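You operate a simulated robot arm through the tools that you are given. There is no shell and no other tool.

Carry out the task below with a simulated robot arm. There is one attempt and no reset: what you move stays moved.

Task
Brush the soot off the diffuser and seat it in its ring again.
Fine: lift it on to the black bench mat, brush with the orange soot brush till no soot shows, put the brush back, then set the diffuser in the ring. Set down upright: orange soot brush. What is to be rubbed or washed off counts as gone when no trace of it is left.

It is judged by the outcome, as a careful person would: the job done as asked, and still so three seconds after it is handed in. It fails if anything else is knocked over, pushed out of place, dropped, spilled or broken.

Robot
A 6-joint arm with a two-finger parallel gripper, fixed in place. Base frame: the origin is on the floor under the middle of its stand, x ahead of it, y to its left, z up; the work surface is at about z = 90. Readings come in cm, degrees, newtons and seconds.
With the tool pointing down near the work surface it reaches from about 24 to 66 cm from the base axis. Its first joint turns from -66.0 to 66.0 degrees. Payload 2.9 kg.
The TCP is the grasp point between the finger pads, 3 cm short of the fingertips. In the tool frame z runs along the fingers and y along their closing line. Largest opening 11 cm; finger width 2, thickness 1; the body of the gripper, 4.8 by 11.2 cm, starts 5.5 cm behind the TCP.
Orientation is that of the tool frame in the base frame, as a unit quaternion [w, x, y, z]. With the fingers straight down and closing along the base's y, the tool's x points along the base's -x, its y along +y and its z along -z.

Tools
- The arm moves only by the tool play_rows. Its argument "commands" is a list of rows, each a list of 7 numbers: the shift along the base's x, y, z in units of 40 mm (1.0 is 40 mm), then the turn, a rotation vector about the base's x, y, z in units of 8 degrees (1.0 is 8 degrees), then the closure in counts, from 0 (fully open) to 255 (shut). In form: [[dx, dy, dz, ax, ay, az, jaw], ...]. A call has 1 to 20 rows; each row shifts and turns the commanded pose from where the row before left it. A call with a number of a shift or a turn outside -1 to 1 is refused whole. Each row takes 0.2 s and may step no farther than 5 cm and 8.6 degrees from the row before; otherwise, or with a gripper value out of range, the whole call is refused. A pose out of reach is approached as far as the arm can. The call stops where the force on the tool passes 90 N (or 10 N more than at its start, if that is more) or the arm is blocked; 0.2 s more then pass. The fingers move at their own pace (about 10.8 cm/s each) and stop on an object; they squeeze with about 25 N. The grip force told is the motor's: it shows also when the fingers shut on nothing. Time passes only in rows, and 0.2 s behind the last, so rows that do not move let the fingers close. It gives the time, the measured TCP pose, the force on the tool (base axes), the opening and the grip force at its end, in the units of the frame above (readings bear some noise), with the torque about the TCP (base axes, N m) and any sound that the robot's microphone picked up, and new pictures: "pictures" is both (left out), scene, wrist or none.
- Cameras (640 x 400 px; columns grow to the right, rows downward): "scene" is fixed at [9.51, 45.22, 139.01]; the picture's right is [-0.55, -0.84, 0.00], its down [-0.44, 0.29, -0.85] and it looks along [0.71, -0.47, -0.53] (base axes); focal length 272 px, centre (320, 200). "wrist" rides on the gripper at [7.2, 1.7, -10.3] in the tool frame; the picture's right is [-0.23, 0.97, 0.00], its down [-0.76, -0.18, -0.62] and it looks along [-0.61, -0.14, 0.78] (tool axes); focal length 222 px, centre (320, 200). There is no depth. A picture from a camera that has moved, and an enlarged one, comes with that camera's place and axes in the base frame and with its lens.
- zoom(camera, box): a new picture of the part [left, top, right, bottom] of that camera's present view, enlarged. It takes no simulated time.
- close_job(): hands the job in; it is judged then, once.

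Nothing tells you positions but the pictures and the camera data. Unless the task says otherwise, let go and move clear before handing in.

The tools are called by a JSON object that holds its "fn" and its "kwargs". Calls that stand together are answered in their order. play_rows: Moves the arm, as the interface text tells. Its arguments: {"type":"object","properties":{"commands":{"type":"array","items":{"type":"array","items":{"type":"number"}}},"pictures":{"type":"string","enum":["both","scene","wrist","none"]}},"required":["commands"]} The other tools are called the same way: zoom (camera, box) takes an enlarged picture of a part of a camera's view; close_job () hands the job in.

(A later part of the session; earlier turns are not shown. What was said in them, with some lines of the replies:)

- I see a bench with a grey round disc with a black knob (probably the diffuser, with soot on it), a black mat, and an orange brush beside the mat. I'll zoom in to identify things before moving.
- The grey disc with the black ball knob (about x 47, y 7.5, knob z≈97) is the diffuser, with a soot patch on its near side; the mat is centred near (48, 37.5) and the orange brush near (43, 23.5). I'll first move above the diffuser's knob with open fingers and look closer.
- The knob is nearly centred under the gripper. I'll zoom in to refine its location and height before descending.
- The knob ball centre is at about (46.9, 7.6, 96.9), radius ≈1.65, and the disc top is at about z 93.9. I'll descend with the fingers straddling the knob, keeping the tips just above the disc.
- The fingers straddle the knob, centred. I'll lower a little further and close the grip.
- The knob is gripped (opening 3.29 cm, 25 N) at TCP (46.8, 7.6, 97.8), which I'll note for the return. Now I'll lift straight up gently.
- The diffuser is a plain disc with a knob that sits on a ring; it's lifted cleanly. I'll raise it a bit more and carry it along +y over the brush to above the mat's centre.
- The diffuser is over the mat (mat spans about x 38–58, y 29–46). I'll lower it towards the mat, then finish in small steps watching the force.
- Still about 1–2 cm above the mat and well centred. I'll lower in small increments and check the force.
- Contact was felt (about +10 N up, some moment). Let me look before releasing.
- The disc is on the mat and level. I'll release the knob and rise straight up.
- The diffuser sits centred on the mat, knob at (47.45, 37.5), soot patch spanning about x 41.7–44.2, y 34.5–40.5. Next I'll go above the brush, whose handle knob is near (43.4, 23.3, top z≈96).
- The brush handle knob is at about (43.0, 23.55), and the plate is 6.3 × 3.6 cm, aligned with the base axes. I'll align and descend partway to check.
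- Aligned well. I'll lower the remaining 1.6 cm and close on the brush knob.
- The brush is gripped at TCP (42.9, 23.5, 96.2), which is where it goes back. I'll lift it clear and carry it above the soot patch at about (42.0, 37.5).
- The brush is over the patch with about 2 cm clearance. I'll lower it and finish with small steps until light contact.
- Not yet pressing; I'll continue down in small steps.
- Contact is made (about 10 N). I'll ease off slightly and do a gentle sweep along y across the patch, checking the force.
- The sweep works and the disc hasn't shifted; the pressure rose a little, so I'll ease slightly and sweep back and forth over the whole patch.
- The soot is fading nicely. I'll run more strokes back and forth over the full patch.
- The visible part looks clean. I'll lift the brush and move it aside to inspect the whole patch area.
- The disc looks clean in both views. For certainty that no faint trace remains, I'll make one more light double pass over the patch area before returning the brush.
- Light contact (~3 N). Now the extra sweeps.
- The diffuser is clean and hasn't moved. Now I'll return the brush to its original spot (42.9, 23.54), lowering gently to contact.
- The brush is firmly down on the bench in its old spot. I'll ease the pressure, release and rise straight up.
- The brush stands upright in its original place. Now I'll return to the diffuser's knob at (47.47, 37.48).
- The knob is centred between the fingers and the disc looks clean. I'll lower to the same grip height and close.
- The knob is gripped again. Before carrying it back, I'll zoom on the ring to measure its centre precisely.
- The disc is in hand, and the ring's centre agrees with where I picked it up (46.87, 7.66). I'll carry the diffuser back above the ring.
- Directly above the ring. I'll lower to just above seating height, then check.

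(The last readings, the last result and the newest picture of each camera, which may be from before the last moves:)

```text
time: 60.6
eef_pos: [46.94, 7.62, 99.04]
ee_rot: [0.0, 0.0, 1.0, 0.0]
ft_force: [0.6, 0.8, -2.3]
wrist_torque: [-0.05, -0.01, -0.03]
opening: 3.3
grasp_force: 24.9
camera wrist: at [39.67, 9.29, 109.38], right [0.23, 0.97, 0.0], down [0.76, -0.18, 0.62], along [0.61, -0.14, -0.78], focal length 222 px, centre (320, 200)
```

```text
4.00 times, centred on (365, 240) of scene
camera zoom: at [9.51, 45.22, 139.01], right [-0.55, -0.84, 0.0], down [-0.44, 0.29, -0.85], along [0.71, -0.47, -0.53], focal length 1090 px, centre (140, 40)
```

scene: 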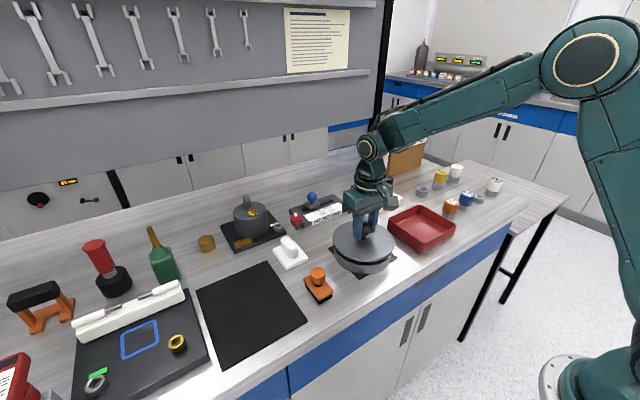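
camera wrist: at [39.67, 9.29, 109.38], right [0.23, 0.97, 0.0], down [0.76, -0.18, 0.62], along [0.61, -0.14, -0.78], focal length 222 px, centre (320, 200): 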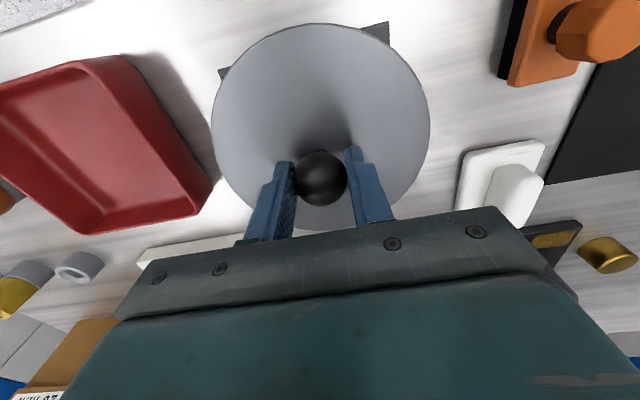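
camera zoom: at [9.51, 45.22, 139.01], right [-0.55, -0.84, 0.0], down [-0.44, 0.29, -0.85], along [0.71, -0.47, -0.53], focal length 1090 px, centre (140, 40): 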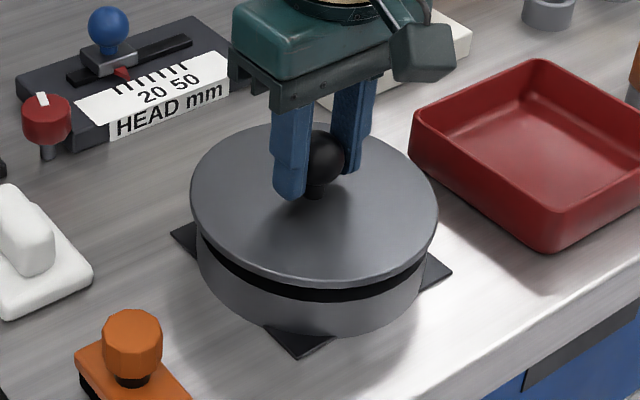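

A gap of about 1.3 cm remains and it's aligned. Lowering in small steps.

{"fn": "play_rows", "kwargs": {"commands": [[0, 0, -0.06, 0, 0, 0, 255], [0, 0, -0.06, 0, 0, 0, 255], [0, 0, -0.06, 0, 0, 0, 255], [0, 0, -0.05, 0, 0, 0, 255], [0, 0, 0, 0, 0, 0, 255]], "pictures": "scene"}}

{"fn": "zoom", "kwargs": {"camera": "scene", "box": [310, 190, 420, 290]}}

```text
time: 61.8
eef_pos: [46.9, 7.63, 98.16]
ee_rot: [0.0, 0.0, 1.0, 0.0]
ft_force: [0.4, -0.1, -1.6]
wrist_torque: [-0.01, -0.01, -0.03]
opening: 3.31
grasp_force: 25.1
```

scene: 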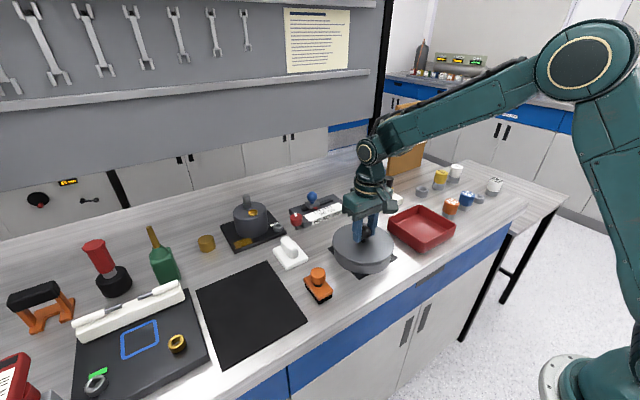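

```text
4.00 times, centred on (365, 240) of scene
camera zoom: at [9.51, 45.22, 139.01], right [-0.55, -0.84, 0.0], down [-0.44, 0.29, -0.85], along [0.71, -0.47, -0.53], focal length 1090 px, centre (140, 40)
```

zoom: 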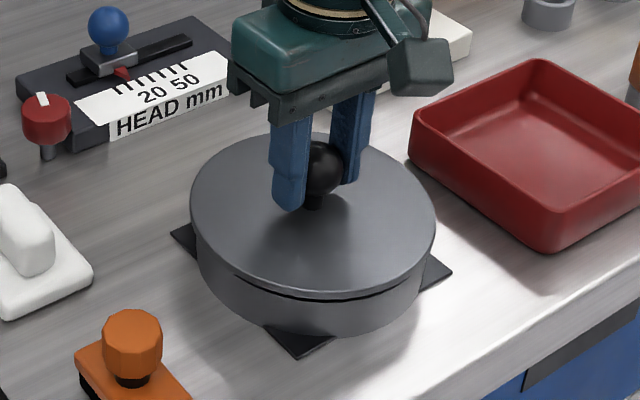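

A thin gap remains; continuing in finer steps.

{"fn": "play_rows", "kwargs": {"commands": [[0, 0, -0.03, 0, 0, 0, 255], [0, 0, -0.03, 0, 0, 0, 255], [0, 0, -0.03, 0, 0, 0, 255], [0, 0, 0, 0, 0, 0, 255]], "pictures": "none"}}

{"fn": "play_rows", "kwargs": {"commands": [[0, 0, -0.02, 0, 0, 0, 255], [0, 0, 0, 0, 0, 0, 255]], "pictures": "none"}}

```text
time: 62.8
eef_pos: [47.04, 7.65, 97.88]
ee_rot: [-0.001, 0.0, 1.0, 0.001]
ft_force: [-0.1, 0.0, -2.6]
wrist_torque: [0.03, -0.01, 0.02]
opening: 3.29
grasp_force: 25.1
```

```text
time: 63.4
eef_pos: [47.04, 7.65, 97.8]
ee_rot: [0.0, 0.0, 1.0, 0.0]
ft_force: [-0.2, 0.6, -2.8]
wrist_torque: [-0.01, -0.03, 0.0]
opening: 3.29
grasp_force: 25.4
```

{"fn": "play_rows", "kwargs": {"commands": [[0, 0, -0.02, 0, 0, 0, 255], [0, 0, 0, 0, 0, 0, 255]], "pictures": "none"}}

{"fn": "play_rows", "kwargs": {"commands": [[0, 0, -0.02, 0, 0, 0, 255], [0, 0, 0, 0, 0, 0, 255]], "pictures": "both"}}

{"fn": "zoom", "kwargs": {"camera": "scene", "box": [310, 190, 420, 290]}}

```text
time: 64.0
eef_pos: [46.8, 7.65, 97.75]
ee_rot: [0.0, 0.0, 1.0, 0.0]
ft_force: [-0.4, 0.2, -2.3]
wrist_torque: [0.02, -0.02, -0.01]
opening: 3.33
grasp_force: 24.0
```

```text
time: 64.6
eef_pos: [46.85, 7.6, 97.59]
ee_rot: [0.0, 0.0, 1.0, 0.001]
ft_force: [1.3, 0.1, -1.7]
wrist_torque: [0.01, 0.01, -0.02]
opening: 3.32
grasp_force: 24.9
camera wrist: at [39.62, 9.3, 107.93], right [0.23, 0.97, 0.0], down [0.76, -0.18, 0.62], along [0.61, -0.14, -0.78], focal length 222 px, centre (320, 200)
```

scene: 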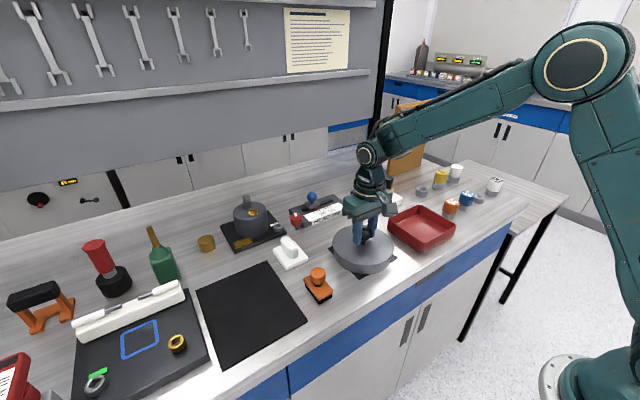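
wrist: 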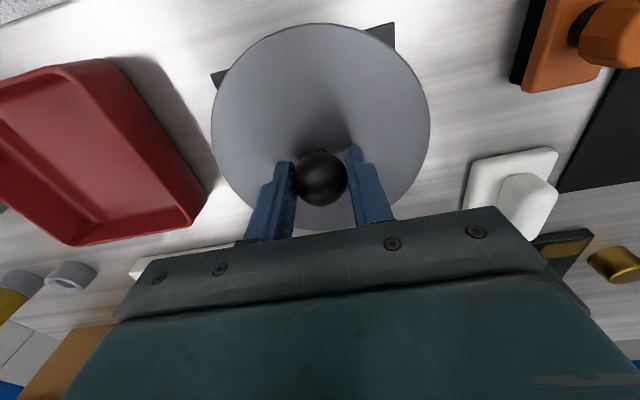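

```text
4.00 times, centred on (365, 240) of scene
camera zoom: at [9.51, 45.22, 139.01], right [-0.55, -0.84, 0.0], down [-0.44, 0.29, -0.85], along [0.71, -0.47, -0.53], focal length 1090 px, centre (140, 40)
```

zoom: 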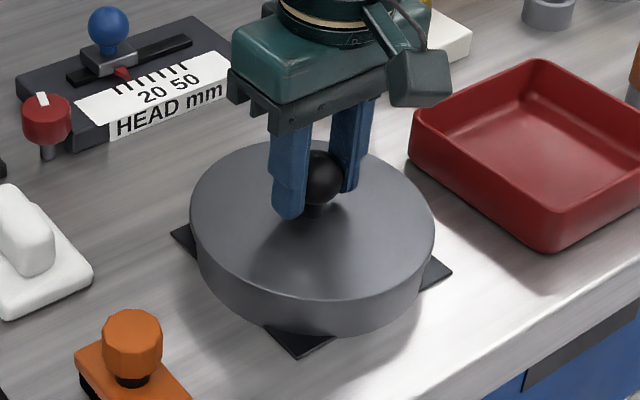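

It looks all but seated, with no load transferred yet. Continuing by fractions of a millimetre until the ring carries it.

{"fn": "play_rows", "kwargs": {"commands": [[0, 0, -0.02, 0, 0, 0, 255], [0, 0, 0, 0, 0, 0, 255]], "pictures": "none"}}

{"fn": "play_rows", "kwargs": {"commands": [[0, 0, -0.015, 0, 0, 0, 255], [0, 0, 0, 0, 0, 0, 255]], "pictures": "none"}}

```text
time: 65.2
eef_pos: [46.9, 7.65, 97.63]
ee_rot: [0.0, 0.0, 1.0, 0.0]
ft_force: [0.5, 0.2, 1.4]
wrist_torque: [-0.01, 0.2, -0.06]
opening: 3.29
grasp_force: 25.1
```

```text
time: 65.8
eef_pos: [46.8, 7.59, 97.57]
ee_rot: [0.0, 0.0, 1.0, -0.001]
ft_force: [-4.4, 1.2, 10.0]
wrist_torque: [0.0, 0.28, 0.0]
opening: 3.29
grasp_force: 25.1
```

Contact with the ring at the expected seating height. I'll ease off slightly, release and rise.

{"fn": "play_rows", "kwargs": {"commands": [[0, 0, 0.012, 0, 0, 0, 255], [0, 0, 0, 0, 0, 0, 200], [0, 0, 0, 0, 0, 0, 150], [0, 0, 0, 0, 0, 0, 110], [0, 0, 0, 0, 0, 0, 90], [0, 0, 0.3, 0, 0, 0, 90], [0, 0, 0.7, 0, 0, 0, 90], [0, 0, 0.9, 0, 0, 0, 90], [0, 0, 0.9, 0, 0, 0, 90], [0, 0, 0.9, 0, 0, 0, 90], [0, 0, 0, 0, 0, 0, 90]]}}

{"fn": "zoom", "kwargs": {"camera": "scene", "box": [320, 215, 410, 285]}}

{"fn": "zoom", "kwargs": {"camera": "wrist", "box": [240, 10, 400, 160]}}

```text
time: 68.2
eef_pos: [46.84, 7.79, 112.42]
ee_rot: [0.0, 0.0, 1.0, 0.001]
ft_force: [0.2, 0.0, -0.5]
wrist_torque: [0.02, 0.03, -0.02]
opening: 7.11
grasp_force: 0.1
camera wrist: at [39.64, 9.38, 122.75], right [0.23, 0.97, 0.0], down [0.76, -0.18, 0.62], along [0.61, -0.14, -0.78], focal length 222 px, centre (320, 200)
```

scene: 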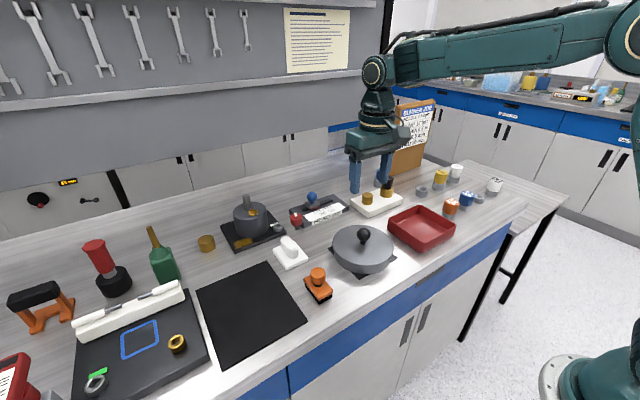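
wrist: 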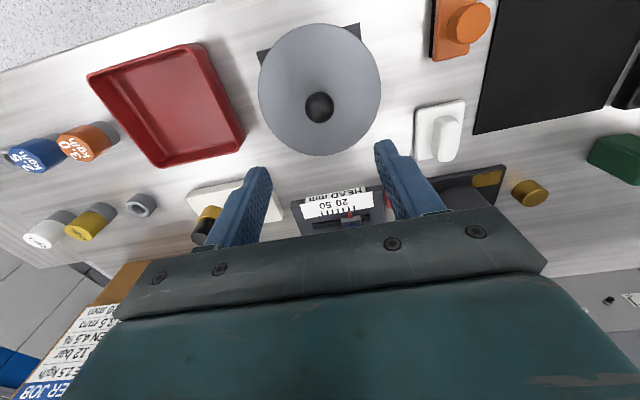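

```text
5.71 times, centred on (365, 250) of scene
camera zoom: at [9.51, 45.22, 139.01], right [-0.55, -0.84, 0.0], down [-0.44, 0.29, -0.85], along [0.71, -0.47, -0.53], focal length 1557 px, centre (63, -86)
```

zoom: 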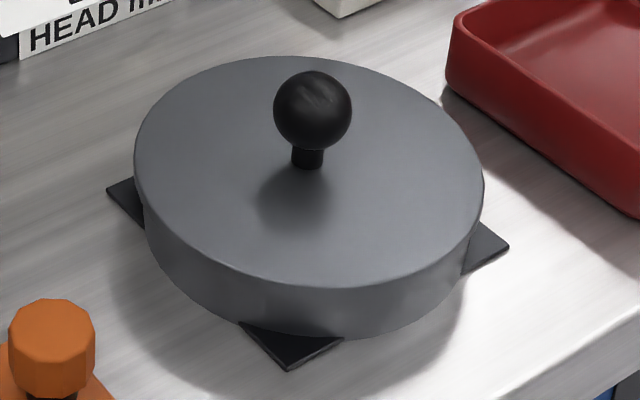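

```text
2.67 times, centred on (320, 85) of wrist
camera zoom: at [39.64, 9.38, 122.75], right [0.23, 0.97, 0.0], down [0.76, -0.18, 0.62], along [0.61, -0.14, -0.78], focal length 592 px, centre (320, 507)
```

zoom: 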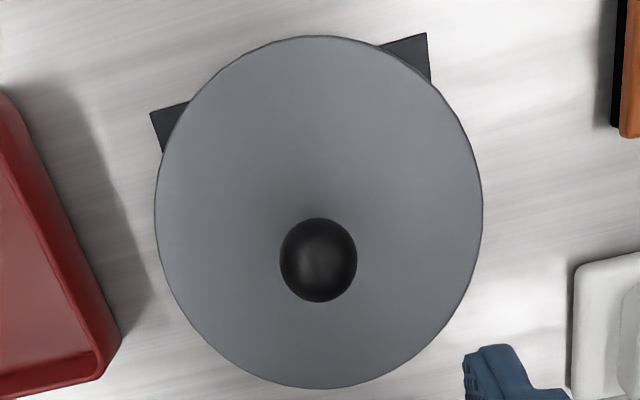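

The diffuser is seated in its ring, level and clean, the mat is clear. I'll move the arm up clear and compare the brush's place and the surroundings with the start.

{"fn": "play_rows", "kwargs": {"commands": [[0, -0.4, 0.8, 0, 0, 0, 60], [0, -0.4, 0.8, 0, 0, 0, 30], [0, 0, 0.6, 0, 0, 0, 0], [0, 0, 0, 0, 0, 0, 0], [0, 0, 0, 0, 0, 0, 0]]}}

{"fn": "zoom", "kwargs": {"camera": "scene", "box": [295, 260, 345, 310]}}

{"fn": "zoom", "kwargs": {"camera": "scene", "box": [280, 180, 480, 305]}}

{"fn": "zoom", "kwargs": {"camera": "wrist", "box": [280, 0, 480, 125]}}

```text
time: 69.4
eef_pos: [46.9, 4.49, 121.12]
ee_rot: [0.001, 0.001, 1.0, 0.0]
ft_force: [-0.7, 0.8, -0.8]
wrist_torque: [-0.01, 0.02, 0.02]
opening: 11.02
grasp_force: 0.1
camera wrist: at [39.66, 6.16, 131.43], right [0.23, 0.97, 0.0], down [0.76, -0.18, 0.62], along [0.61, -0.14, -0.78], focal length 222 px, centre (320, 200)
```

scene: 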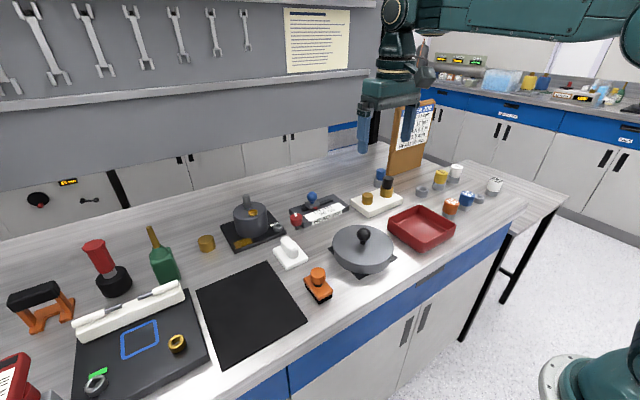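
wrist: 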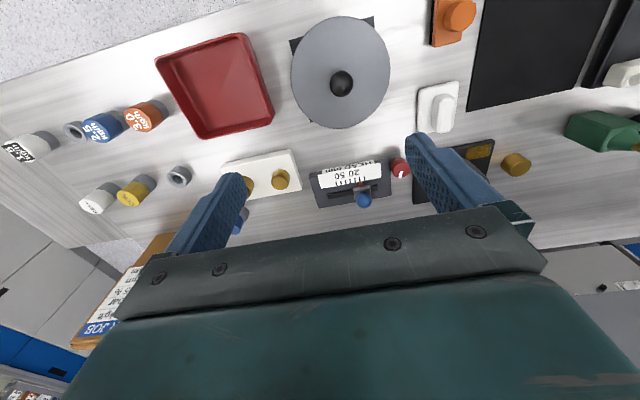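

```text
8.00 times, centred on (320, 285) of scene
camera zoom: at [9.51, 45.22, 139.01], right [-0.55, -0.84, 0.0], down [-0.44, 0.29, -0.85], along [0.71, -0.47, -0.53], focal length 2179 px, centre (320, -480)
```

zoom: 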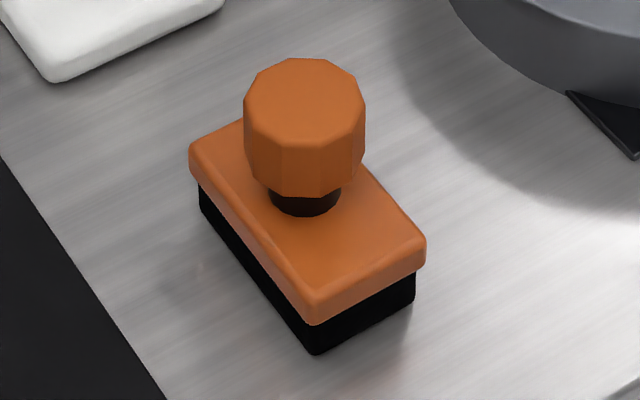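

```text
3.20 times, centred on (380, 242) of scene
camera zoom: at [9.51, 45.22, 139.01], right [-0.55, -0.84, 0.0], down [-0.44, 0.29, -0.85], along [0.71, -0.47, -0.53], focal length 872 px, centre (128, 64)
```

zoom: 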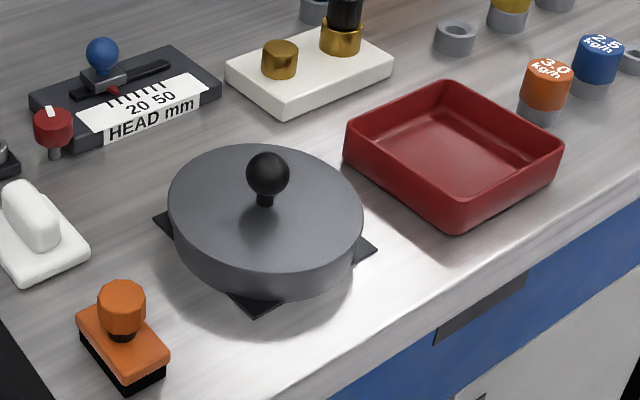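

```text
3.20 times, centred on (380, 62) of wrist
camera zoom: at [39.66, 6.16, 131.43], right [0.23, 0.97, 0.0], down [0.76, -0.18, 0.62], along [0.61, -0.14, -0.78], focal length 711 px, centre (128, 640)
```

zoom: 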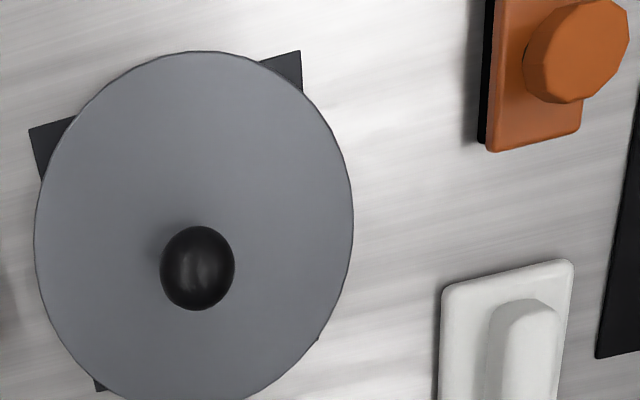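

The diffuser is seated in its ring and no soot shows in either view. The brush stands upright within a millimetre or so of its first place, and nothing else has moved. The arm is clear, so I'm handing the job in.

{"fn": "close_job", "kwargs": {}}

```text
The job is handed in.
```

The diffuser is clean and back in its ring, and the job is handed in. I have not been told the result of the judging.

- **Diffuser:** I lifted it onto the black mat, brushed until no soot showed, then made one more light double pass to be sure. It now sits level in the ring, about a millimetre from where it was at the start. Neither camera shows any soot.
- **Brush:** the orange soot brush stands upright, within about a millimetre of its original place.
- **Everything else:** the cameras show no change in the other items on the bench. The gripper is open and clear of the work.
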